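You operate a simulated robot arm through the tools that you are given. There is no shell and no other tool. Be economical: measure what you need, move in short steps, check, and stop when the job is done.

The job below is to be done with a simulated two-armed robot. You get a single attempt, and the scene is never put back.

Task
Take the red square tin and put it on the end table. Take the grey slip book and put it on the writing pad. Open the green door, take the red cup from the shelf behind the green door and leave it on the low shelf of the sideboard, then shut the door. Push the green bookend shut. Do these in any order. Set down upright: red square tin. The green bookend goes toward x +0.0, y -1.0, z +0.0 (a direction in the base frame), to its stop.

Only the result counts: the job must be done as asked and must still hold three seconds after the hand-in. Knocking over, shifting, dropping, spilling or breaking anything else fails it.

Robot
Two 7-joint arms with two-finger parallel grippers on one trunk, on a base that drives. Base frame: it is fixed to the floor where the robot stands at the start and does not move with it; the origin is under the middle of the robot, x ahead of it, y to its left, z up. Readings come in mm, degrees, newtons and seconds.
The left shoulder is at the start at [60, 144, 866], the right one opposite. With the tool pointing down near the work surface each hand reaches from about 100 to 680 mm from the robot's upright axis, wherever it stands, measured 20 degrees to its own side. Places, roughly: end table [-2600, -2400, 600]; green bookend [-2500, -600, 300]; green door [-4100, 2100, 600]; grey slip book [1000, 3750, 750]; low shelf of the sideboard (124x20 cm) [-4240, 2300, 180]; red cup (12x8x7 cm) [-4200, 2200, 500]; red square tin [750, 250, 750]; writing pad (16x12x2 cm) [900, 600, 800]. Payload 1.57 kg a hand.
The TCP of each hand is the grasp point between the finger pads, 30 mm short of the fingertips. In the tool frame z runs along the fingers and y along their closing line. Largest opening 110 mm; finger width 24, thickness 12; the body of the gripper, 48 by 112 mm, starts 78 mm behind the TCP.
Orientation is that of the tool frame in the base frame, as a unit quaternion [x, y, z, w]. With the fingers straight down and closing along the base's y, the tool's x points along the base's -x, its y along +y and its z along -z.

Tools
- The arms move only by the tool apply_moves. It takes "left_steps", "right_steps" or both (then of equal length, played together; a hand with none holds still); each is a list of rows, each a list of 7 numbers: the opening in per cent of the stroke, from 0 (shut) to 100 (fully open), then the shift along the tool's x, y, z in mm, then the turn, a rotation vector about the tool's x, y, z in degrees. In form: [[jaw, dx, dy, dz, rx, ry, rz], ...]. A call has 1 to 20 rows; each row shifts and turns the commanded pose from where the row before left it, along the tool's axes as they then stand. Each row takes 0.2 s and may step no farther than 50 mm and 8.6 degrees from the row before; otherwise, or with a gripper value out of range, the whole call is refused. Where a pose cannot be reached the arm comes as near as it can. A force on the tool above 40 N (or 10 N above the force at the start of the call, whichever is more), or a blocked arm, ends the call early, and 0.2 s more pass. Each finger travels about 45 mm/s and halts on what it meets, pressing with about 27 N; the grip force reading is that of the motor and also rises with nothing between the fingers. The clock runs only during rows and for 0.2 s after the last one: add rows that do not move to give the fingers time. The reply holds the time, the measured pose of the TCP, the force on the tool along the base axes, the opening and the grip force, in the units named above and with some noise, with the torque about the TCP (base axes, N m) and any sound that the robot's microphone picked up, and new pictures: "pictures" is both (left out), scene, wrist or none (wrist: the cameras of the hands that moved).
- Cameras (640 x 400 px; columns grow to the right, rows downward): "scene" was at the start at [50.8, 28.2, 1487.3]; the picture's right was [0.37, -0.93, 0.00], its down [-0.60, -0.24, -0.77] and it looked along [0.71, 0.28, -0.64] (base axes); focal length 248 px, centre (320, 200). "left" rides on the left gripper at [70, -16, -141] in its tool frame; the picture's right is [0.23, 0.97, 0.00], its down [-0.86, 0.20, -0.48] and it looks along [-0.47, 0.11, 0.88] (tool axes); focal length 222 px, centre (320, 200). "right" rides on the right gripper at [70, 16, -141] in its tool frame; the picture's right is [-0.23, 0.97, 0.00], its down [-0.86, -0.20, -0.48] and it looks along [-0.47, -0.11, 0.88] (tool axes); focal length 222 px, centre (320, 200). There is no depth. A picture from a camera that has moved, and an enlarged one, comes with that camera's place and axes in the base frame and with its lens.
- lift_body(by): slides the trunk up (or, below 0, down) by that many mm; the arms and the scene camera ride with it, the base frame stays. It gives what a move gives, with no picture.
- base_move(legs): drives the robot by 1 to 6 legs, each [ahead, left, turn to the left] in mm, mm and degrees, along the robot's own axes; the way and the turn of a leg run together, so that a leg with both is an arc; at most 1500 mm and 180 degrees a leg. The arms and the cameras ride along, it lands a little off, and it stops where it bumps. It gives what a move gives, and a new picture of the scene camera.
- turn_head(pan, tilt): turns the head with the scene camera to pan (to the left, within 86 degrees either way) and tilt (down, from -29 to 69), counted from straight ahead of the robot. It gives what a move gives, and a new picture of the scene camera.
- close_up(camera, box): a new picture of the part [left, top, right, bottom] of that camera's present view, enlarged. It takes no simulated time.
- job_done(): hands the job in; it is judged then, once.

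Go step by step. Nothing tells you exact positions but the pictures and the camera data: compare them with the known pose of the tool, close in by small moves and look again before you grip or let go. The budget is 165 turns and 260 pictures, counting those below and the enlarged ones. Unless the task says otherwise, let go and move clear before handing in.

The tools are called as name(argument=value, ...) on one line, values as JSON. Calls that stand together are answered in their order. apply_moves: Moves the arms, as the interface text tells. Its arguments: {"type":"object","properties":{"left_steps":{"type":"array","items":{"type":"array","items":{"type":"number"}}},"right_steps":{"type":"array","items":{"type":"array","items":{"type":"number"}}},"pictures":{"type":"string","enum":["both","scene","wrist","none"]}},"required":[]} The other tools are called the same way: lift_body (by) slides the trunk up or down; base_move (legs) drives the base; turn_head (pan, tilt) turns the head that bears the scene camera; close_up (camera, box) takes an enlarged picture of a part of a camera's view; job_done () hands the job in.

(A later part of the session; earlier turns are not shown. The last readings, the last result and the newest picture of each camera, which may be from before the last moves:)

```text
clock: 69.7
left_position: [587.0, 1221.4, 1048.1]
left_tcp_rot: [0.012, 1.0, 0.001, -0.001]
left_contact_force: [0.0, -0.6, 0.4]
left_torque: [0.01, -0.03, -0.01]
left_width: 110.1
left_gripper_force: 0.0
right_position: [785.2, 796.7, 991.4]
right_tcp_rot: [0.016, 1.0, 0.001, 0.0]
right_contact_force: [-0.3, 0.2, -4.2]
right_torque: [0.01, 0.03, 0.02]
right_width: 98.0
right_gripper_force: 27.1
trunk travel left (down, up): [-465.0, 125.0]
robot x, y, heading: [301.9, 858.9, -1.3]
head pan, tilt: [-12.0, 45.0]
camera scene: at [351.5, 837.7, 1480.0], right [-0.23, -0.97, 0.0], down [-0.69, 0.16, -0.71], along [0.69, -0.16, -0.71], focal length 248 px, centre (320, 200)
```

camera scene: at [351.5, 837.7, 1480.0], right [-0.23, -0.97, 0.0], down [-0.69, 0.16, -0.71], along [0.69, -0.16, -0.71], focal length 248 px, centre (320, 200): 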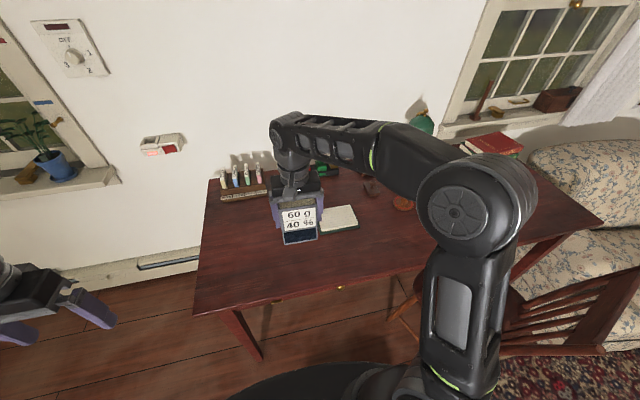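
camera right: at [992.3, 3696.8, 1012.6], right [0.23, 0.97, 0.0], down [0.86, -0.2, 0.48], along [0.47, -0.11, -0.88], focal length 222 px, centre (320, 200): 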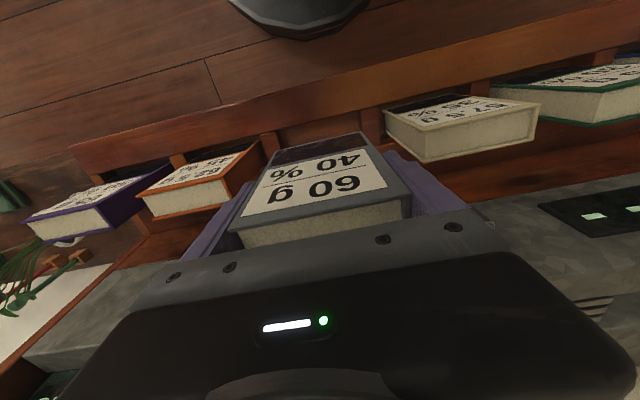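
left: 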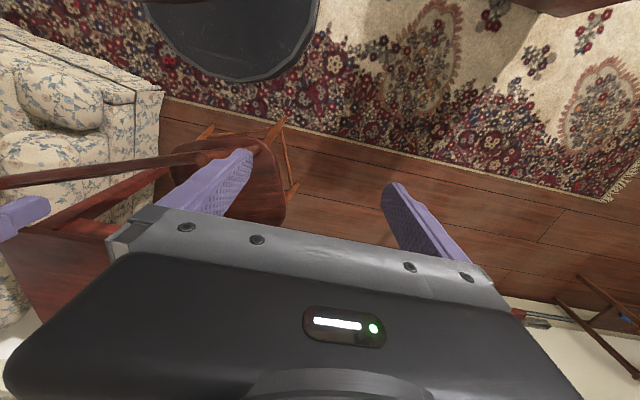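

The pad is about (928, 630). I'll approach the desk to (425, 800), squaring my heading.

base_move(legs=[[122, -58, 1.2]])

close_up(camera="scene", box=[200, 130, 440, 280])

close_up(camera="right", box=[0, 0, 640, 400])

```text
clock: 71.0
left_position: [700.7, 1164.7, 1047.1]
left_tcp_rot: [0.001, 1.0, 0.001, -0.001]
left_contact_force: [0.1, -0.4, -0.4]
left_torque: [0.0, 0.02, -0.01]
left_width: 110.1
left_gripper_force: 0.1
right_position: [908.1, 745.1, 989.4]
right_tcp_rot: [0.004, 1.0, 0.001, -0.001]
right_contact_force: [-0.2, -0.6, -3.7]
right_torque: [0.03, 0.03, 0.0]
right_width: 97.8
right_gripper_force: 26.7
trunk travel left (down, up): [-465.0, 125.0]
robot x, y, heading: [419.5, 798.2, -0.1]
head pan, tilt: [-12.0, 45.0]
camera scene: at [474.2, 777.8, 1479.9], right [-0.21, -0.98, 0.0], down [-0.69, 0.15, -0.71], along [0.69, -0.15, -0.71], focal length 248 px, centre (320, 200)
```

scene: 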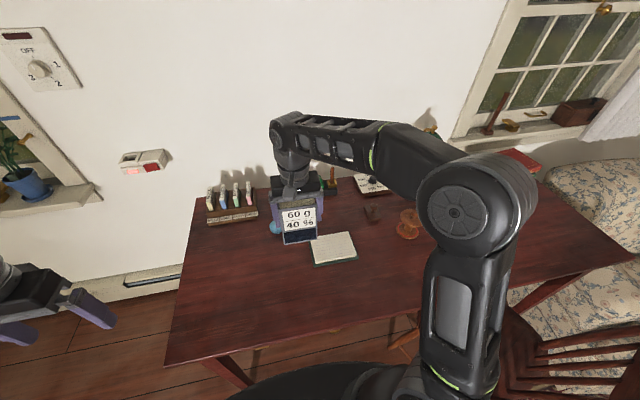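

```text
2.67 times, centred on (320, 205) of scene
camera zoom: at [474.2, 777.8, 1479.9], right [-0.21, -0.98, 0.0], down [-0.69, 0.15, -0.71], along [0.69, -0.15, -0.71], focal length 661 px, centre (320, 187)
```

zoom: 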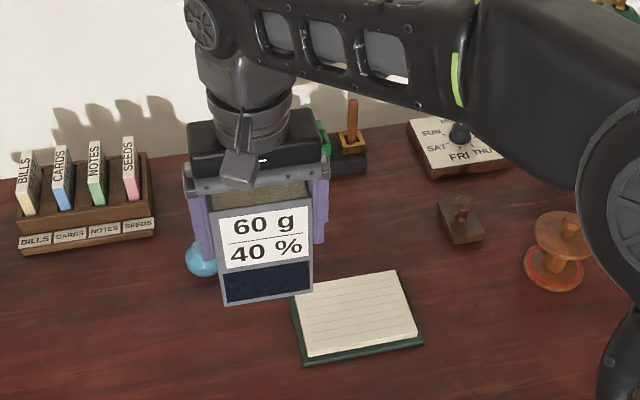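

```text
1.00 times, centred on (320, 200) of right
camera zoom: at [838.1, 762.4, 1132.5], right [0.24, 0.97, 0.0], down [0.85, -0.21, 0.48], along [0.46, -0.11, -0.88], focal length 222 px, centre (320, 200)
```

zoom: 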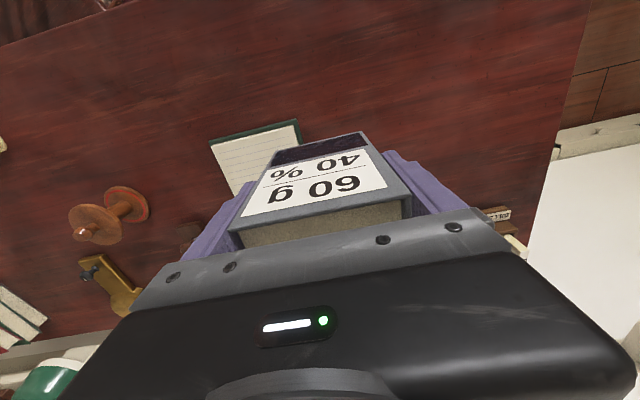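

The pad spans x 880–995, y 561–715, top at z≈767. I'll carry the book over its centre (938, 638) and lower to about 15 mm above.

apply_moves(right_steps=[[0, -10, -36, 0, 0, 0, 0], [0, -10, -36, 0, 0, 0, 0], [0, -10, -35, 0, 0, 0, 0], [0, 0, 0, 35, 0, 0, 0], [0, 0, 0, 35, 0, 0, 0], [0, 0, 0, 32, 0, 0, 0], [0, 0, 0, 0, 0, 0, 0]], pictures="both")

close_up(camera="scene", box=[260, 180, 420, 280])

```text
clock: 72.6
left_position: [700.0, 1166.8, 1046.9]
left_tcp_rot: [0.001, 1.0, 0.001, -0.001]
left_contact_force: [-0.2, 0.7, -0.4]
left_torque: [-0.02, 0.01, 0.01]
left_width: 109.9
left_gripper_force: 0.0
right_position: [936.2, 638.6, 887.9]
right_tcp_rot: [0.005, 1.0, 0.001, 0.0]
right_contact_force: [0.0, 0.2, -3.1]
right_torque: [0.02, 0.0, 0.02]
right_width: 98.0
right_gripper_force: 26.9
trunk travel left (down, up): [-465.0, 125.0]
robot x, y, heading: [420.4, 802.3, -0.2]
head pan, tilt: [-12.0, 45.0]
camera scene: at [472.7, 778.3, 1480.0], right [-0.21, -0.98, 0.0], down [-0.69, 0.15, -0.71], along [0.69, -0.15, -0.71], focal length 248 px, centre (320, 200)
camera right: at [866.7, 656.0, 1029.6], right [0.24, 0.97, 0.0], down [0.85, -0.21, 0.48], along [0.46, -0.11, -0.88], focal length 222 px, centre (320, 200)
```

scene: 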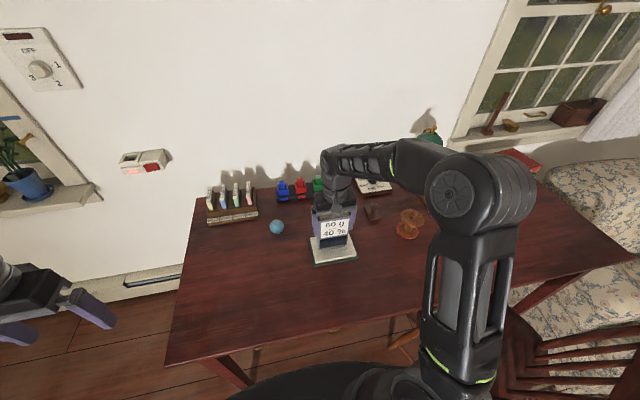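
right: 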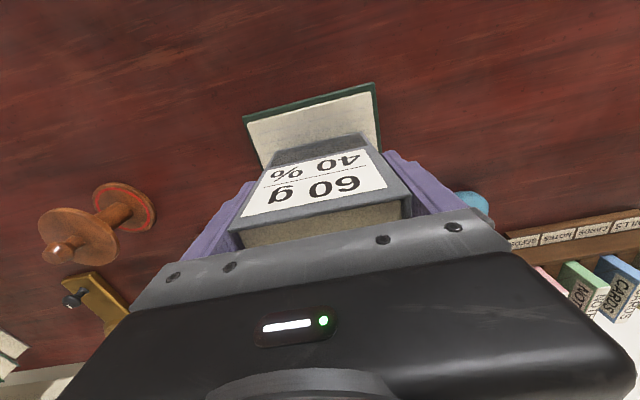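

```text
4.00 times, centred on (340, 230) of scene
camera zoom: at [472.7, 778.3, 1480.0], right [-0.21, -0.98, 0.0], down [-0.69, 0.15, -0.71], along [0.69, -0.15, -0.71], focal length 992 px, centre (240, 80)
```

zoom: 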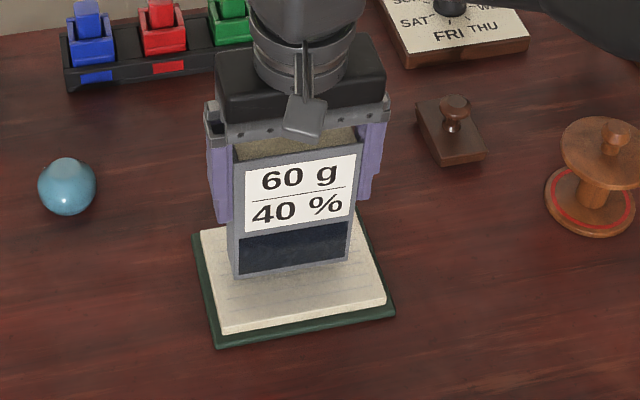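

It's well centred over the pad. I'll lower in small steps until contact shows.

apply_moves(right_steps=[[0, 0, 0, 5, 0, 0, 0], [0, 0, 0, 4, 0, 0, 0], [0, 0, 0, 3, 0, 0, 0], [0, 0, 0, 2, 0, 0, 0], [0, 0, 0, 0, 0, 0, 0]], pictures="none")

close_up(camera="scene", box=[280, 200, 380, 263])

```text
clock: 73.8
left_position: [700.9, 1166.3, 1047.1]
left_tcp_rot: [0.0, 1.0, 0.002, -0.001]
left_contact_force: [-1.3, 0.2, -0.3]
left_torque: [0.02, -0.01, -0.09]
left_width: 110.1
left_gripper_force: 0.2
right_position: [936.4, 639.6, 875.0]
right_tcp_rot: [0.005, 1.0, 0.0, 0.001]
right_contact_force: [0.6, 0.8, -0.8]
right_torque: [-0.15, 0.01, 0.0]
right_width: 97.9
right_gripper_force: 26.3
trunk travel left (down, up): [-465.0, 125.0]
robot x, y, heading: [422.3, 797.2, -0.3]
head pan, tilt: [-12.0, 45.0]
```

```text
6.35 times, centred on (330, 232) of scene
camera zoom: at [472.6, 778.4, 1480.0], right [-0.21, -0.98, 0.0], down [-0.69, 0.15, -0.71], along [0.69, -0.15, -0.71], focal length 1575 px, centre (256, -0)
```

zoom: 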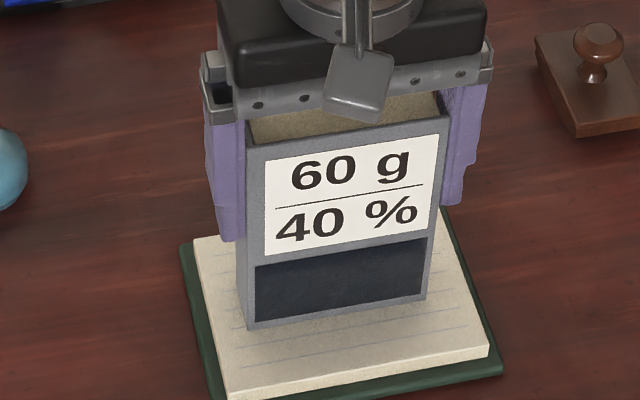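

Contact has begun. One small press, then see.

apply_moves(right_steps=[[0, 0, 0, 1, 0, 0, 0], [0, 0, 0, 0.5, 0, 0, 0], [0, 0, 0, 0, 0, 0, 0]], pictures="none")

```text
clock: 74.6
left_position: [698.2, 1166.7, 1047.2]
left_tcp_rot: [0.0, 1.0, 0.0, 0.0]
left_contact_force: [0.9, -0.4, -0.1]
left_torque: [-0.01, -0.03, 0.01]
left_width: 110.0
left_gripper_force: 0.0
right_position: [936.0, 639.2, 875.3]
right_tcp_rot: [0.005, 1.0, 0.001, 0.002]
right_contact_force: [-0.2, 0.1, 20.1]
right_torque: [-0.67, 0.24, 0.08]
right_width: 97.9
right_gripper_force: 27.0
trunk travel left (down, up): [-465.0, 125.0]
robot x, y, heading: [420.8, 801.3, -0.0]
head pan, tilt: [-12.0, 45.0]
```

Firm contact (20 N). Ease up 1 mm, then open gradually.

apply_moves(right_steps=[[0, 0, 0, -1, 0, 0, 0], [88, 0, 0, 0, 0, 0, 0], [91, 0, 0, 0, 0, 0, 0], [94, 0, 0, 0, 0, 0, 0], [97, 0, 0, 0, 0, 0, 0], [100, 0, 0, 0, 0, 0, 0], [100, 0, 0, 0, 0, 0, 0]], pictures="both")

close_up(camera="scene", box=[280, 200, 380, 263])

```text
clock: 76.2
left_position: [698.9, 1167.2, 1047.2]
left_tcp_rot: [0.001, 1.0, 0.001, 0.0]
left_contact_force: [0.1, -0.5, -0.1]
left_torque: [0.0, 0.0, -0.02]
left_width: 110.0
left_gripper_force: 0.1
right_position: [936.1, 638.0, 873.9]
right_tcp_rot: [0.004, 1.0, 0.001, -0.001]
right_contact_force: [0.4, 0.7, -0.3]
right_torque: [0.05, -0.01, -0.01]
right_width: 110.1
right_gripper_force: 0.1
trunk travel left (down, up): [-465.0, 125.0]
robot x, y, heading: [422.9, 798.8, 0.1]
head pan, tilt: [-12.0, 45.0]
camera scene: at [472.5, 778.4, 1480.0], right [-0.21, -0.98, 0.0], down [-0.69, 0.15, -0.71], along [0.69, -0.15, -0.71], focal length 248 px, centre (320, 200)
camera right: at [866.3, 655.1, 1016.6], right [0.24, 0.97, 0.0], down [0.85, -0.21, 0.48], along [0.47, -0.11, -0.88], focal length 222 px, centre (320, 200)
```

scene: 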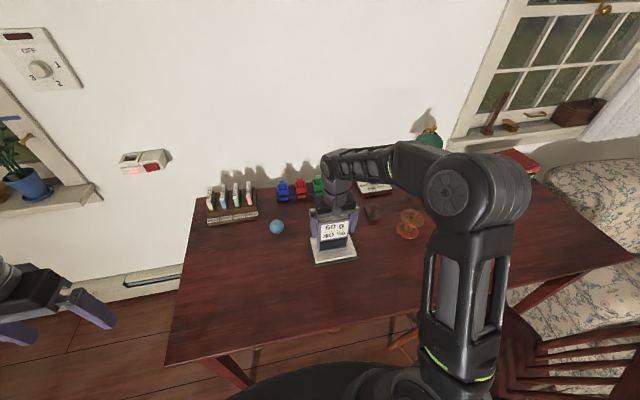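
right: 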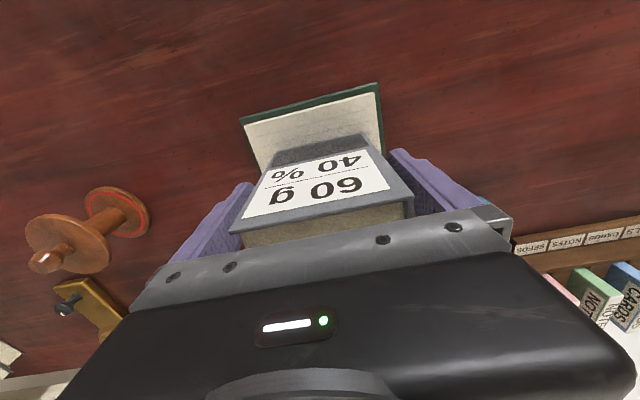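

```text
6.35 times, centred on (330, 232) of scene
camera zoom: at [472.5, 778.4, 1480.0], right [-0.21, -0.98, 0.0], down [-0.69, 0.15, -0.71], along [0.69, -0.15, -0.71], focal length 1575 px, centre (256, -0)
```

zoom: 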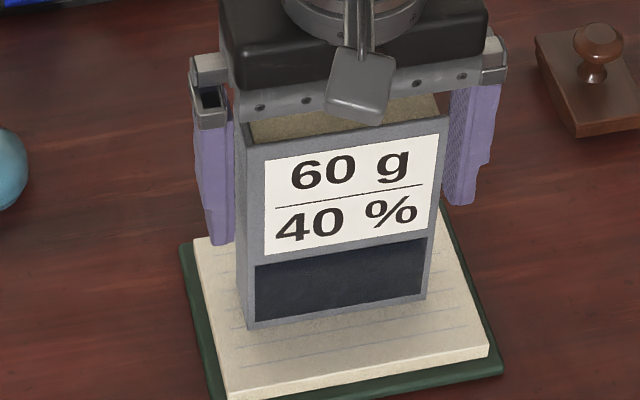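

The book stands free on the pad. I'll raise the hand straight up and then look toward the tin and the chair.

apply_moves(right_steps=[[100, 0, 0, -30, 0, 0, 0], [100, 0, 0, -40, 0, 0, 0], [100, 0, 0, -50, 0, 0, 0], [100, 0, 0, -50, 0, 0, 0], [100, 50, 0, 0, 0, 0, 0], [100, 50, 0, 0, 0, 0, 0], [100, 50, 0, 0, 0, 0, 0], [100, 50, 0, 0, 0, 0, 0]], pictures="none")

turn_head(pan=-60, tilt=50)

```text
clock: 78.0
left_position: [699.0, 1166.9, 1047.4]
left_tcp_rot: [0.001, 1.0, 0.001, -0.002]
left_contact_force: [-0.2, 0.6, 0.4]
left_torque: [-0.03, -0.01, 0.01]
left_width: 110.0
left_gripper_force: 0.1
right_position: [733.5, 641.0, 1031.8]
right_tcp_rot: [0.005, 1.0, 0.0, 0.0]
right_contact_force: [0.7, 1.5, -0.4]
right_torque: [-0.02, -0.04, 0.0]
right_width: 110.3
right_gripper_force: 0.1
right hand out of reach, approached as far as the arm can: row 4
trunk travel left (down, up): [-465.0, 125.0]
robot x, y, heading: [420.7, 801.3, -0.4]
head pan, tilt: [-12.0, 45.0]
```

```text
clock: 79.2
left_position: [700.4, 1165.6, 1047.2]
left_tcp_rot: [0.001, 1.0, 0.001, 0.0]
left_contact_force: [0.4, -0.2, 0.4]
left_torque: [0.0, 0.02, 0.02]
left_width: 109.9
left_gripper_force: 0.1
right_position: [735.8, 640.6, 1030.6]
right_tcp_rot: [0.005, 1.0, 0.001, 0.0]
right_contact_force: [0.0, -0.7, -0.3]
right_torque: [-0.02, -0.01, -0.03]
right_width: 109.9
right_gripper_force: 0.0
trunk travel left (down, up): [-465.0, 125.0]
robot x, y, heading: [420.1, 800.1, -0.2]
head pan, tilt: [-60.0, 50.0]
camera scene: at [431.3, 728.8, 1473.1], right [-0.87, -0.5, 0.0], down [-0.38, 0.66, -0.64], along [0.32, -0.56, -0.77], focal length 248 px, centre (320, 200)
```

scene: 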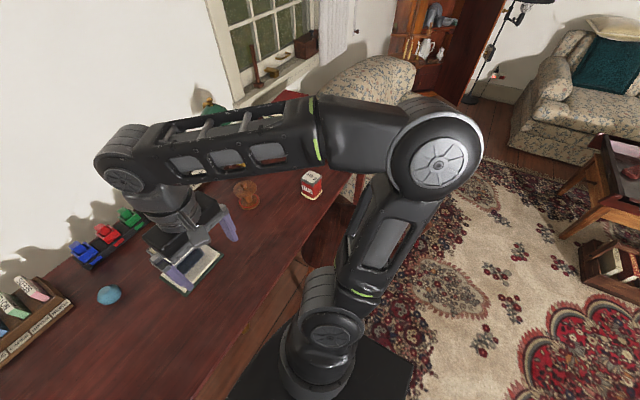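

The chair stands rotated between y≈-170 and 320, so I'll move to about (385, 590) and turn right 25°, which brings the tin into the right hand's sector.

base_move(legs=[[-38, -150, 0], [0, -60, -25]])

turn_head(pan=0, tilt=50)

```text
clock: 81.8
left_position: [777.4, 805.3, 1047.6]
left_tcp_rot: [0.216, 0.976, 0.001, -0.001]
left_contact_force: [0.6, 0.1, 0.1]
left_torque: [0.03, 0.01, 0.0]
left_width: 110.1
left_gripper_force: 0.0
right_position: [589.5, 313.2, 1030.7]
right_tcp_rot: [0.221, 0.975, 0.001, 0.0]
right_contact_force: [0.2, -1.0, 0.1]
right_torque: [-0.01, 0.0, 0.04]
right_width: 110.1
right_gripper_force: 0.1
trunk travel left (down, up): [-465.0, 125.0]
robot x, y, heading: [369.2, 588.9, -25.1]
head pan, tilt: [-60.0, 50.0]
camera scene: at [351.1, 521.8, 1473.1], right [-1.0, -0.09, 0.0], down [-0.07, 0.76, -0.64], along [0.06, -0.64, -0.77], focal length 248 px, centre (320, 200)
```

scene: 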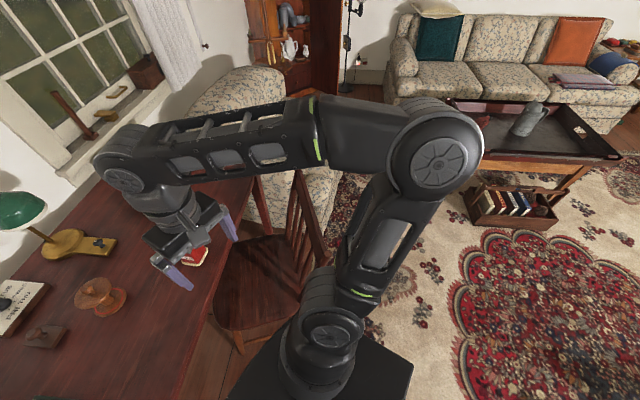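

```text
clock: 83.1
left_position: [778.1, 805.6, 1046.2]
left_tcp_rot: [0.217, 0.976, 0.0, 0.0]
left_contact_force: [-0.1, 0.8, -0.3]
left_torque: [0.02, 0.02, 0.02]
left_width: 109.8
left_gripper_force: 0.1
right_position: [589.9, 313.8, 1029.8]
right_tcp_rot: [0.22, 0.976, 0.0, 0.001]
right_contact_force: [-0.5, 0.1, -0.8]
right_torque: [0.05, -0.01, 0.04]
right_width: 109.9
right_gripper_force: 0.0
trunk travel left (down, up): [-465.0, 125.0]
robot x, y, heading: [370.7, 590.8, -25.2]
head pan, tilt: [0.0, 50.0]
camera scene: at [414.5, 566.2, 1473.1], right [-0.42, -0.91, 0.0], down [-0.69, 0.33, -0.64], along [0.58, -0.27, -0.77], focal length 248 px, centre (320, 200)
```

scene: 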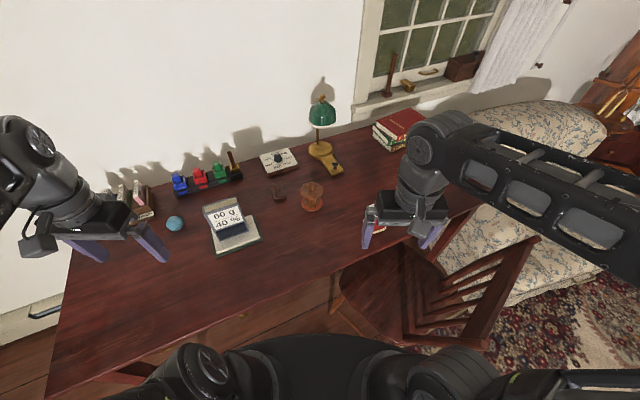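

The tin is hidden behind the right hand; I'll use the right wrist view.

close_up(camera="right", box=[0, 0, 640, 400])

apply_moves(right_steps=[[100, -30, 35, 0, 0, 0, 0], [100, -30, 35, 0, 0, 0, 0], [100, 0, 45, 0, 0, 0, 0]], pictures="both")

```text
1.00 times, centred on (320, 200) of right
camera zoom: at [533.1, 357.8, 1173.4], right [0.62, 0.78, 0.0], down [0.69, -0.55, 0.48], along [0.37, -0.3, -0.88], focal length 222 px, centre (320, 200)
```

zoom: 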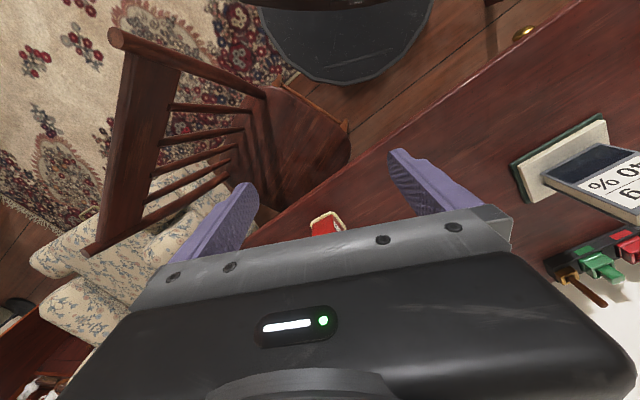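

```text
clock: 83.9
left_position: [777.9, 807.3, 1047.4]
left_tcp_rot: [0.217, 0.976, 0.0, -0.001]
left_contact_force: [-0.2, 1.3, 0.0]
left_torque: [0.01, 0.0, 0.0]
left_width: 109.9
left_gripper_force: 0.0
right_position: [694.5, 394.5, 1030.7]
right_tcp_rot: [0.221, 0.975, 0.0, 0.0]
right_contact_force: [0.1, 0.0, -0.3]
right_torque: [-0.02, 0.0, -0.04]
right_width: 110.1
right_gripper_force: 0.0
trunk travel left (down, up): [-465.0, 125.0]
robot x, y, heading: [373.6, 588.4, -25.3]
head pan, tilt: [0.0, 50.0]
camera scene: at [415.0, 567.0, 1473.1], right [-0.42, -0.91, 0.0], down [-0.69, 0.32, -0.64], along [0.58, -0.27, -0.77], focal length 248 px, centre (320, 200)
camera right: at [637.5, 438.4, 1173.3], right [0.62, 0.78, 0.0], down [0.69, -0.55, 0.48], along [0.37, -0.3, -0.88], focal length 222 px, centre (320, 200)
```

scene: 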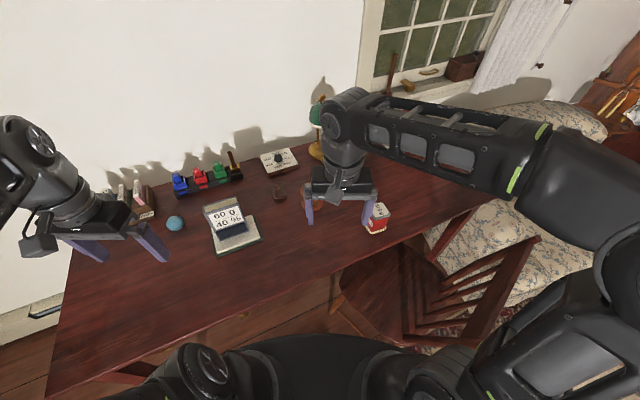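
right: 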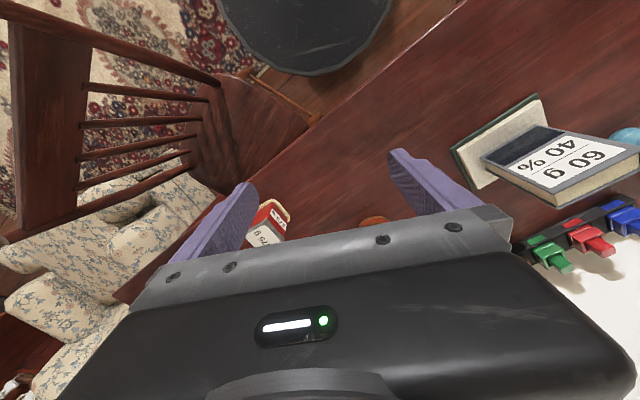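

close_up(camera="scene", box=[340, 190, 420, 240])

close_up(camera="right", box=[230, 190, 310, 240])

```text
8.00 times, centred on (380, 215) of scene
camera zoom: at [415.0, 567.0, 1473.1], right [-0.42, -0.91, 0.0], down [-0.69, 0.32, -0.64], along [0.58, -0.27, -0.77], focal length 1984 px, centre (-160, 80)
```

zoom: 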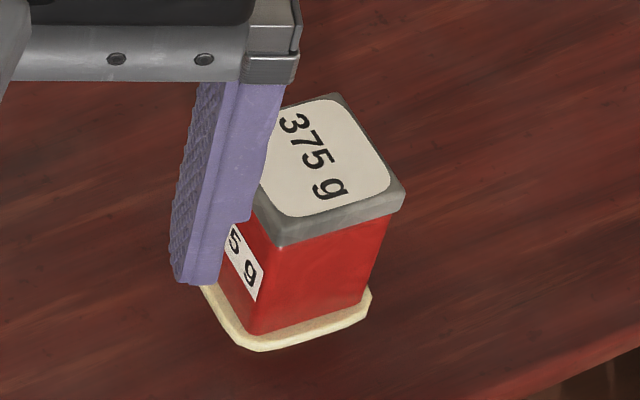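

```text
8.00 times, centred on (270, 215) of right
camera zoom: at [637.5, 438.4, 1173.3], right [0.62, 0.78, 0.0], down [0.69, -0.55, 0.48], along [0.37, -0.3, -0.88], focal length 1777 px, centre (720, 80)
```

zoom: 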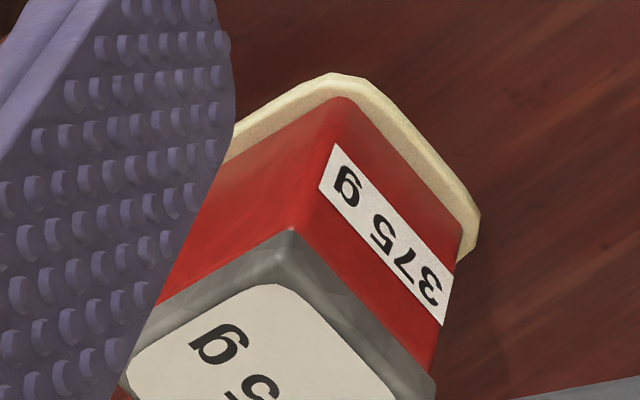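

The tin's lid is about 53 mm square, aligned with the base axes, centred at (768, 202), top z≈855. I'll square the hand and move above it.

apply_moves(right_steps=[[100, 0, 0, 0, 0, 0, -8.5], [100, 0, 0, 0, 0, 0, -8.5], [100, 0, 0, 0, 0, 0, -8.5], [100, -15, -45, 0, 0, 0, 0], [100, -15, -45, 0, 0, 0, 0], [100, -15, -45, 0, 0, 0, 0], [100, -28, -40, 0, 0, 0, 0], [100, 0, -17, 40, 0, 0, 0], [100, 0, 0, 45, 0, 0, 0], [100, 0, 0, 0, 0, 0, 0]], pictures="both")

close_up(camera="right", box=[200, 100, 440, 250])

```text
clock: 86.1
left_position: [776.9, 804.6, 1047.2]
left_tcp_rot: [0.217, 0.976, 0.002, 0.0]
left_contact_force: [0.1, -0.1, -0.2]
left_torque: [0.05, -0.03, 0.01]
left_width: 109.9
left_gripper_force: 0.0
right_position: [766.3, 198.7, 945.8]
right_tcp_rot: [-0.001, 1.0, 0.002, 0.0]
right_contact_force: [0.4, -0.2, -0.3]
right_torque: [0.01, -0.01, -0.01]
right_width: 109.9
right_gripper_force: 0.1
trunk travel left (down, up): [-465.0, 125.0]
robot x, y, heading: [371.9, 588.3, -25.1]
head pan, tilt: [0.0, 50.0]
camera scene: at [414.4, 566.2, 1473.1], right [-0.42, -0.91, 0.0], down [-0.69, 0.32, -0.64], along [0.58, -0.27, -0.77], focal length 248 px, centre (320, 200)
camera right: at [696.6, 215.1, 1088.7], right [0.23, 0.97, 0.0], down [0.86, -0.2, 0.48], along [0.47, -0.11, -0.88], focal length 222 px, centre (320, 200)
```

scene: 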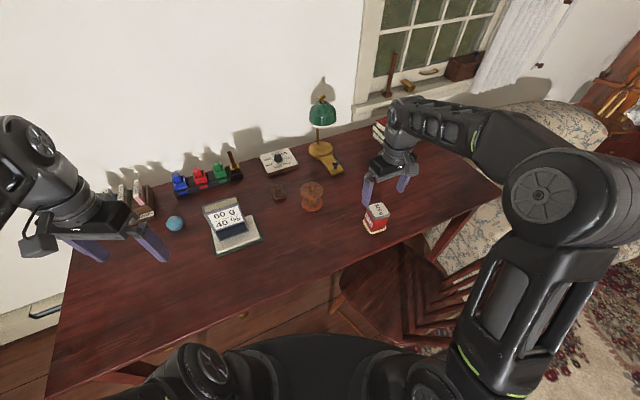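
right: 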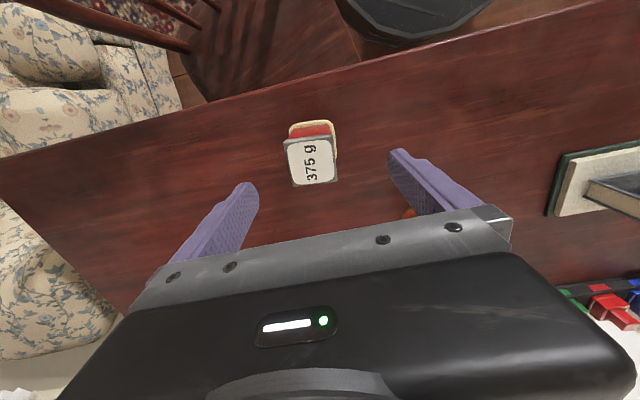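

```text
2.67 times, centred on (320, 175) of right
camera zoom: at [696.6, 215.1, 1088.7], right [0.23, 0.97, 0.0], down [0.86, -0.2, 0.48], along [0.47, -0.11, -0.88], focal length 592 px, centre (320, 267)
```

zoom: 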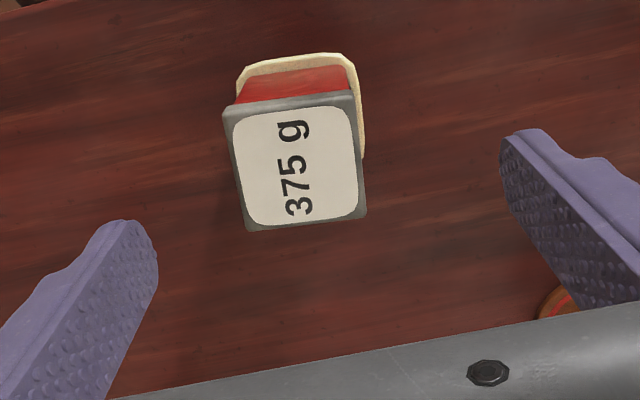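

The tin appears centred at (772, 188), turned about 5.5° clockwise. Correct, and go down to just above the lid.

apply_moves(right_steps=[[100, -6, -11, 0, 0, 0, 5.5], [100, 0, 0, 48, 0, 0, 0], [100, 0, 0, 0, 0, 0, 0]], pictures="wrist")

close_up(camera="scene", box=[340, 170, 436, 230])

```text
clock: 86.9
left_position: [779.0, 805.9, 1047.3]
left_tcp_rot: [0.217, 0.976, 0.001, 0.0]
left_contact_force: [0.2, -0.8, -0.4]
left_torque: [-0.04, 0.0, 0.01]
left_width: 110.2
left_gripper_force: 0.0
right_position: [774.3, 190.0, 897.5]
right_tcp_rot: [0.048, 0.999, 0.0, 0.0]
right_contact_force: [-0.1, -0.5, 0.3]
right_torque: [-0.02, -0.02, -0.03]
right_width: 109.8
right_gripper_force: 0.0
trunk travel left (down, up): [-465.0, 125.0]
robot x, y, heading: [371.2, 588.2, -25.1]
head pan, tilt: [0.0, 50.0]
camera right: at [706.4, 211.5, 1040.0], right [0.32, 0.95, 0.0], down [0.83, -0.28, 0.48], along [0.45, -0.15, -0.88], focal length 222 px, centre (320, 200)
```

right: 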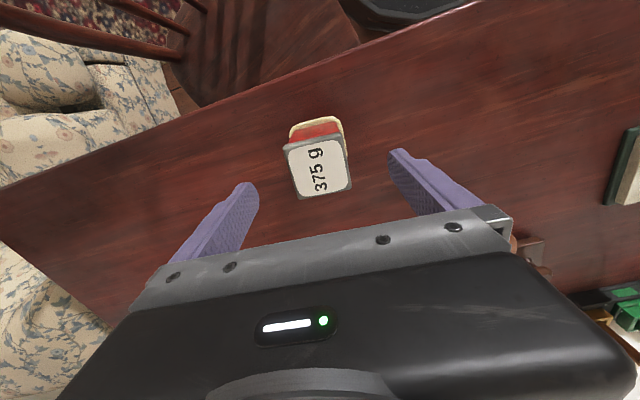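

```text
6.67 times, centred on (388, 200) of scene
camera zoom: at [414.4, 566.4, 1473.1], right [-0.42, -0.91, 0.0], down [-0.69, 0.32, -0.64], along [0.58, -0.27, -0.77], focal length 1653 px, centre (-133, 200)
```

zoom: 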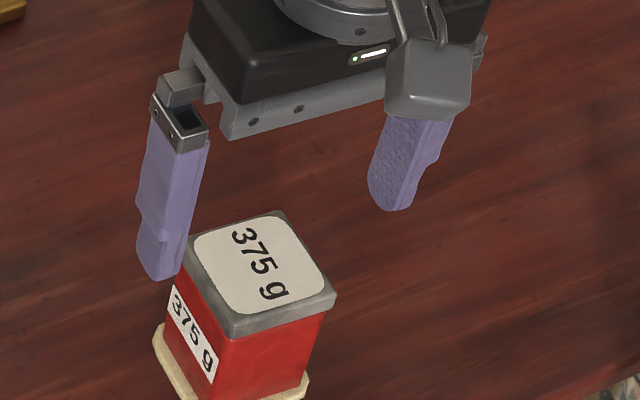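

Hand and lid agree within a few mm. Down to grip height on the body and close.

apply_moves(right_steps=[[100, 3, 0, 45, 0, 0, 0], [100, 0, 0, 45, 0, 0, 0], [60, 0, 0, 0, 0, 0, 0], [55, 0, 0, 0, 0, 0, 0], [0, 0, 0, 0, 0, 0, 0], [0, 0, 0, 0, 0, 0, 0], [0, 0, 0, 0, 0, 0, 0], [0, 0, 0, 0, 0, 0, 0]], pictures="both")

close_up(camera="scene", box=[340, 180, 436, 240])

```text
clock: 88.7
left_position: [778.5, 804.5, 1046.6]
left_tcp_rot: [0.217, 0.976, 0.001, -0.001]
left_contact_force: [-0.4, -0.3, -0.1]
left_torque: [-0.05, -0.01, -0.02]
left_width: 109.9
left_gripper_force: 0.1
right_position: [769.2, 189.5, 807.4]
right_tcp_rot: [0.048, 0.999, 0.0, 0.0]
right_contact_force: [-0.2, -1.3, -0.6]
right_torque: [-0.15, -0.04, -0.05]
right_width: 56.8
right_gripper_force: 26.5
trunk travel left (down, up): [-465.0, 125.0]
robot x, y, heading: [367.3, 585.8, -25.0]
head pan, tilt: [0.0, 50.0]
camera scene: at [414.5, 566.1, 1473.1], right [-0.42, -0.91, 0.0], down [-0.69, 0.33, -0.64], along [0.58, -0.27, -0.77], focal length 248 px, centre (320, 200)
camera right: at [702.3, 211.6, 950.2], right [0.32, 0.95, 0.0], down [0.83, -0.28, 0.48], along [0.45, -0.15, -0.88], focal length 222 px, centre (320, 200)
```

scene: 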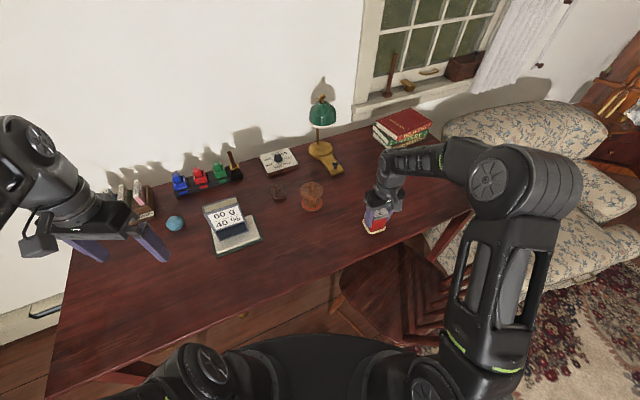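
right: 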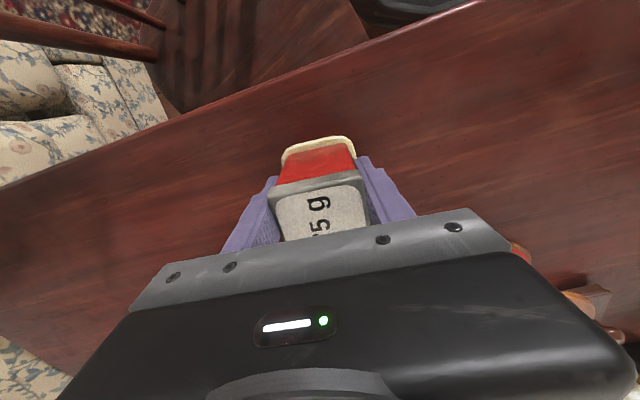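

```text
6.67 times, centred on (388, 210) of scene
camera zoom: at [414.5, 566.1, 1473.1], right [-0.42, -0.91, 0.0], down [-0.69, 0.33, -0.64], along [0.58, -0.27, -0.77], focal length 1653 px, centre (-133, 133)
```

zoom: 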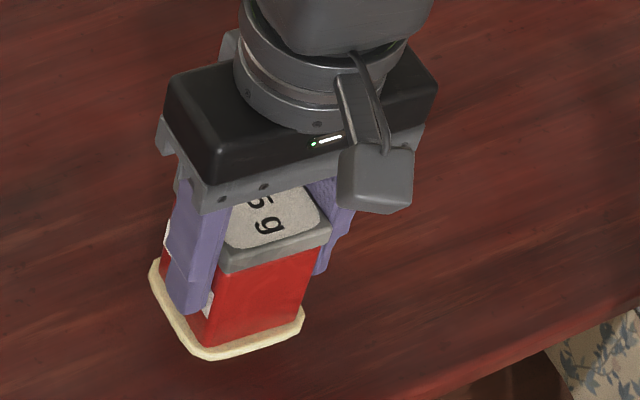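

Gripped at 57 mm. Lift it straight up and check it comes along.

apply_moves(right_steps=[[0, 0, 0, -10, 0, 0, 0], [0, 0, 0, -30, 0, 0, 0], [0, 0, 0, -40, 0, 0, 0], [0, 0, 0, -45, 0, 0, 0], [0, 0, 0, -45, 0, 0, 0], [0, 0, 0, 0, 0, 0, 0]], pictures="scene")

close_up(camera="scene", box=[330, 130, 490, 230])

```text
clock: 90.1
left_position: [778.0, 804.3, 1047.5]
left_tcp_rot: [0.218, 0.976, 0.001, 0.0]
left_contact_force: [-0.2, 0.6, 0.5]
left_torque: [-0.02, -0.01, 0.03]
left_width: 110.0
left_gripper_force: 0.0
right_position: [767.8, 189.1, 977.9]
right_tcp_rot: [0.047, 0.999, 0.001, 0.0]
right_contact_force: [-0.2, -0.4, -3.3]
right_torque: [-0.02, 0.02, -0.02]
right_width: 56.8
right_gripper_force: 26.5
trunk travel left (down, up): [-465.0, 125.0]
robot x, y, heading: [371.0, 588.3, -25.3]
head pan, tilt: [0.0, 50.0]
camera scene: at [414.9, 565.9, 1473.0], right [-0.42, -0.91, 0.0], down [-0.69, 0.33, -0.64], along [0.58, -0.27, -0.77], focal length 248 px, centre (320, 200)
```

scene: 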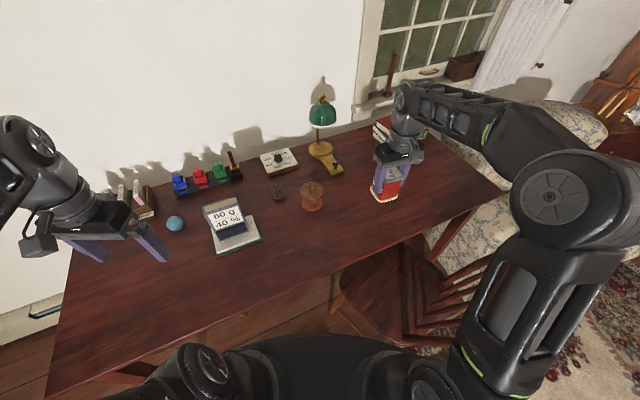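

```text
4.00 times, centred on (410, 180) of scene
camera zoom: at [414.9, 565.9, 1473.0], right [-0.42, -0.91, 0.0], down [-0.69, 0.33, -0.64], along [0.58, -0.27, -0.77], focal length 992 px, centre (-40, 280)
```

zoom: 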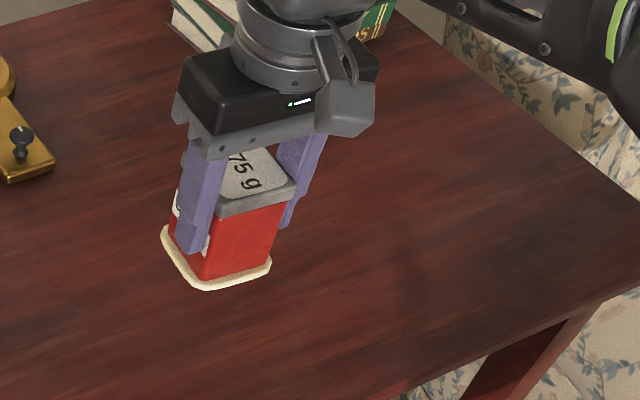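

The tin is held, base and all. I'll back away from the desk and chair, then turn around towards the other half of the room and look.

base_move(legs=[[-272, -127, 0], [0, 0, -130]])

turn_head(pan=-20, tilt=28)

turn_head(pan=45, tilt=30)

```text
clock: 97.5
left_position: [-29.1, 139.9, 1048.0]
left_tcp_rot: [0.976, 0.217, 0.001, 0.002]
left_contact_force: [-0.1, -1.2, -0.3]
left_torque: [0.01, -0.02, -0.02]
left_width: 109.8
left_gripper_force: 0.0
right_position: [-497.0, 542.9, 978.4]
right_tcp_rot: [0.925, 0.38, 0.0, 0.0]
right_contact_force: [0.0, -0.1, -3.9]
right_torque: [0.03, -0.05, 0.03]
right_width: 56.6
right_gripper_force: 26.9
trunk travel left (down, up): [-465.0, 125.0]
robot x, y, heading: [67.6, 591.8, -155.0]
head pan, tilt: [0.0, 50.0]
camera scene: at [25.2, 569.3, 1473.1], right [-0.42, 0.91, 0.0], down [0.69, 0.32, -0.64], along [-0.58, -0.27, -0.77], focal length 248 px, centre (320, 200)
```

scene: 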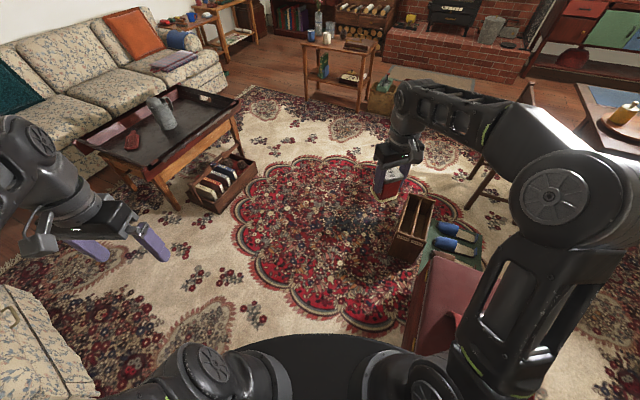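

```text
clock: 98.4
left_position: [-29.2, 141.0, 1046.9]
left_tcp_rot: [0.976, 0.216, 0.001, 0.001]
left_contact_force: [0.3, 0.0, 0.6]
left_torque: [0.0, 0.01, -0.01]
left_width: 110.0
left_gripper_force: 0.1
right_position: [-496.9, 543.6, 977.8]
right_tcp_rot: [0.925, 0.381, 0.0, 0.001]
right_contact_force: [-0.1, -0.5, -4.0]
right_torque: [0.03, -0.04, 0.0]
right_width: 57.2
right_gripper_force: 27.2
trunk travel left (down, up): [-465.0, 125.0]
robot x, y, heading: [67.8, 593.0, -154.7]
head pan, tilt: [-20.0, 28.0]
camera scene: at [4.2, 593.8, 1505.7], right [-0.09, 1.0, 0.0], down [0.47, 0.04, -0.88], along [-0.88, -0.08, -0.47], focal length 248 px, centre (320, 200)
```

scene: 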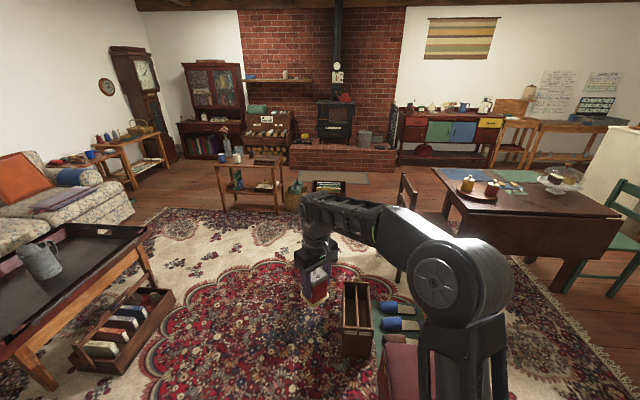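

```text
clock: 99.8
left_position: [-29.2, 141.2, 1047.2]
left_tcp_rot: [0.976, 0.217, 0.001, 0.001]
left_contact_force: [0.0, 0.5, -1.1]
left_torque: [0.01, 0.0, -0.02]
left_width: 109.9
left_gripper_force: 0.1
right_position: [-497.1, 543.8, 977.5]
right_tcp_rot: [0.925, 0.38, 0.001, 0.001]
right_contact_force: [-0.2, 0.7, -4.0]
right_torque: [0.01, -0.02, 0.0]
right_width: 56.7
right_gripper_force: 27.5
trunk travel left (down, up): [-465.0, 125.0]
robot x, y, heading: [65.0, 588.7, -154.9]
head pan, tilt: [45.0, 30.0]
camera scene: at [64.1, 516.9, 1502.6], right [-0.94, 0.34, 0.0], down [0.17, 0.47, -0.87], along [-0.3, -0.81, -0.5], focal length 248 px, centre (320, 200)
```

scene: 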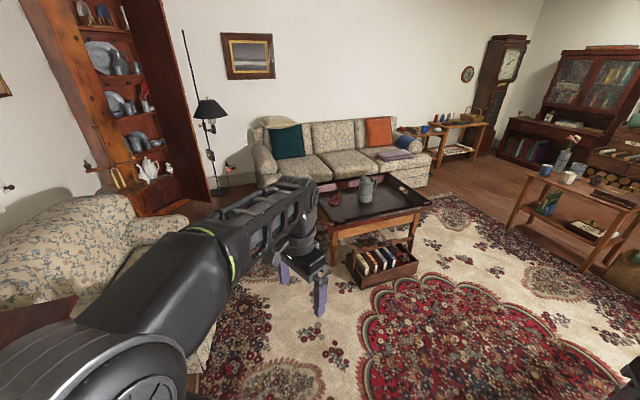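

I see the end table at the sofa's far end (basket on top) and the vase table whose low shelf carries the bookend. I'll zoom on both.

turn_head(pan=15, tilt=28)

close_up(camera="scene", box=[200, 100, 360, 200])

close_up(camera="scene", box=[340, 110, 500, 210])

```text
clock: 100.7
left_position: [-29.5, 140.9, 1047.8]
left_tcp_rot: [0.976, 0.217, 0.001, 0.001]
left_contact_force: [0.1, 0.9, 0.2]
left_torque: [-0.04, 0.01, -0.02]
left_width: 109.9
left_gripper_force: 0.0
right_position: [-497.3, 544.1, 977.7]
right_tcp_rot: [0.925, 0.38, 0.0, 0.001]
right_contact_force: [-0.7, -0.3, -3.5]
right_torque: [0.03, -0.01, 0.0]
right_width: 56.6
right_gripper_force: 27.4
trunk travel left (down, up): [-465.0, 125.0]
robot x, y, heading: [65.7, 591.1, -154.9]
head pan, tilt: [15.0, 28.0]
camera scene: at [25.3, 543.1, 1505.7], right [-0.64, 0.76, 0.0], down [0.36, 0.3, -0.88], along [-0.68, -0.57, -0.47], focal length 248 px, centre (320, 200)
```

scene: 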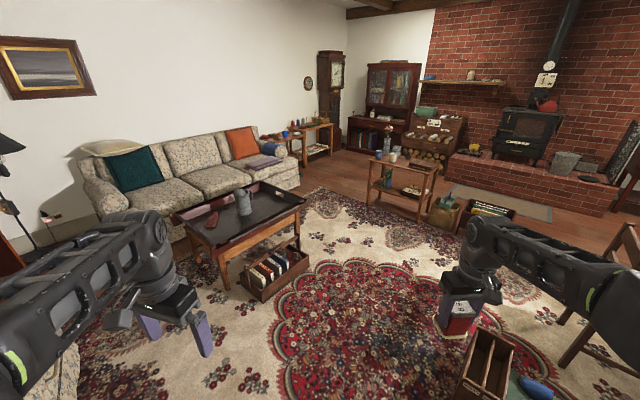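

```text
4.00 times, centred on (280, 150) of scene
camera zoom: at [25.3, 543.1, 1505.7], right [-0.64, 0.76, 0.0], down [0.36, 0.3, -0.88], along [-0.68, -0.57, -0.47], focal length 992 px, centre (480, 400)
```

zoom: 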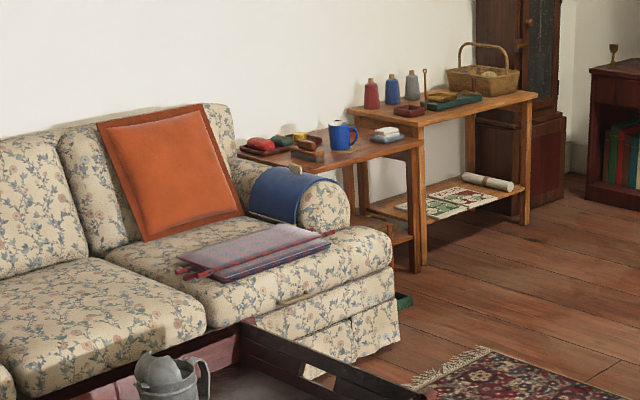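

```text
4.00 times, centred on (420, 160) of scene
camera zoom: at [25.3, 543.1, 1505.7], right [-0.64, 0.76, 0.0], down [0.36, 0.3, -0.88], along [-0.68, -0.57, -0.47], focal length 992 px, centre (-80, 360)
```

zoom: 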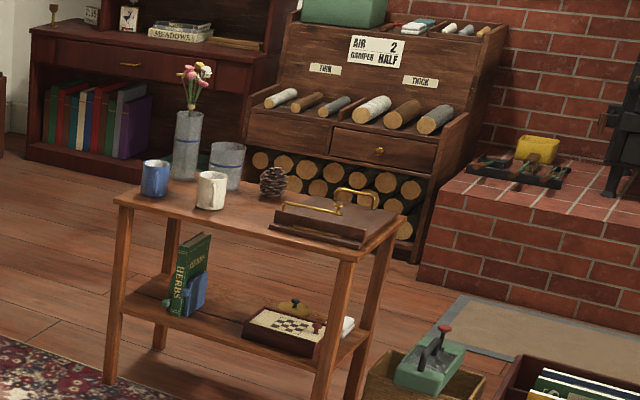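

The end table is the small one with the blue mug beside the sofa arm. I'll drive between the crates to about (-1750, 30), then face -y.

base_move(legs=[[630, 248, 0], [1253, -508, 0], [0, 0, 65]])

turn_head(pan=-30, tilt=35)

```text
clock: 113.6
left_position: [-1360.0, -256.7, 1047.1]
left_tcp_rot: [0.706, 0.709, 0.001, 0.0]
left_contact_force: [0.5, 0.0, -0.4]
left_torque: [0.01, -0.03, 0.02]
left_width: 110.1
left_gripper_force: 0.1
right_position: [-1920.8, -512.7, 978.0]
right_tcp_rot: [0.575, 0.818, 0.001, 0.001]
right_contact_force: [0.9, -0.5, -3.5]
right_torque: [0.03, 0.02, 0.0]
right_width: 56.8
right_gripper_force: 27.0
trunk travel left (down, up): [-465.0, 125.0]
robot x, y, heading: [-1731.4, 18.5, -89.4]
head pan, tilt: [15.0, 28.0]
camera scene: at [-1704.0, -42.6, 1505.8], right [-0.96, -0.26, 0.0], down [-0.12, 0.45, -0.88], along [0.23, -0.85, -0.47], focal length 248 px, centre (320, 200)
```

scene: 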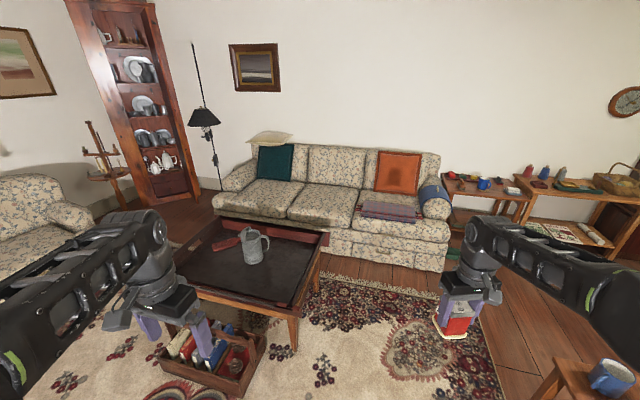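

```text
clock: 114.7
left_position: [-1360.0, -256.8, 1047.2]
left_tcp_rot: [0.705, 0.709, 0.001, 0.0]
left_contact_force: [-0.8, 0.0, -0.4]
left_torque: [0.0, -0.01, -0.02]
left_width: 110.0
left_gripper_force: 0.1
right_position: [-1919.8, -511.6, 977.3]
right_tcp_rot: [0.574, 0.819, 0.0, 0.001]
right_contact_force: [-0.4, 0.0, -3.8]
right_torque: [0.01, 0.0, 0.0]
right_width: 56.7
right_gripper_force: 27.2
trunk travel left (down, up): [-465.0, 125.0]
robot x, y, heading: [-1729.0, 17.3, -89.3]
head pan, tilt: [-30.0, 35.0]
camera scene: at [-1771.7, -31.1, 1494.8], right [-0.87, 0.49, 0.0], down [0.28, 0.5, -0.82], along [-0.41, -0.71, -0.57], focal length 248 px, centre (320, 200)
```

scene: 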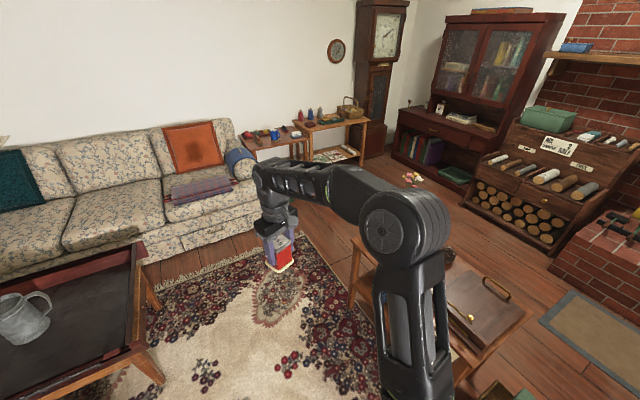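

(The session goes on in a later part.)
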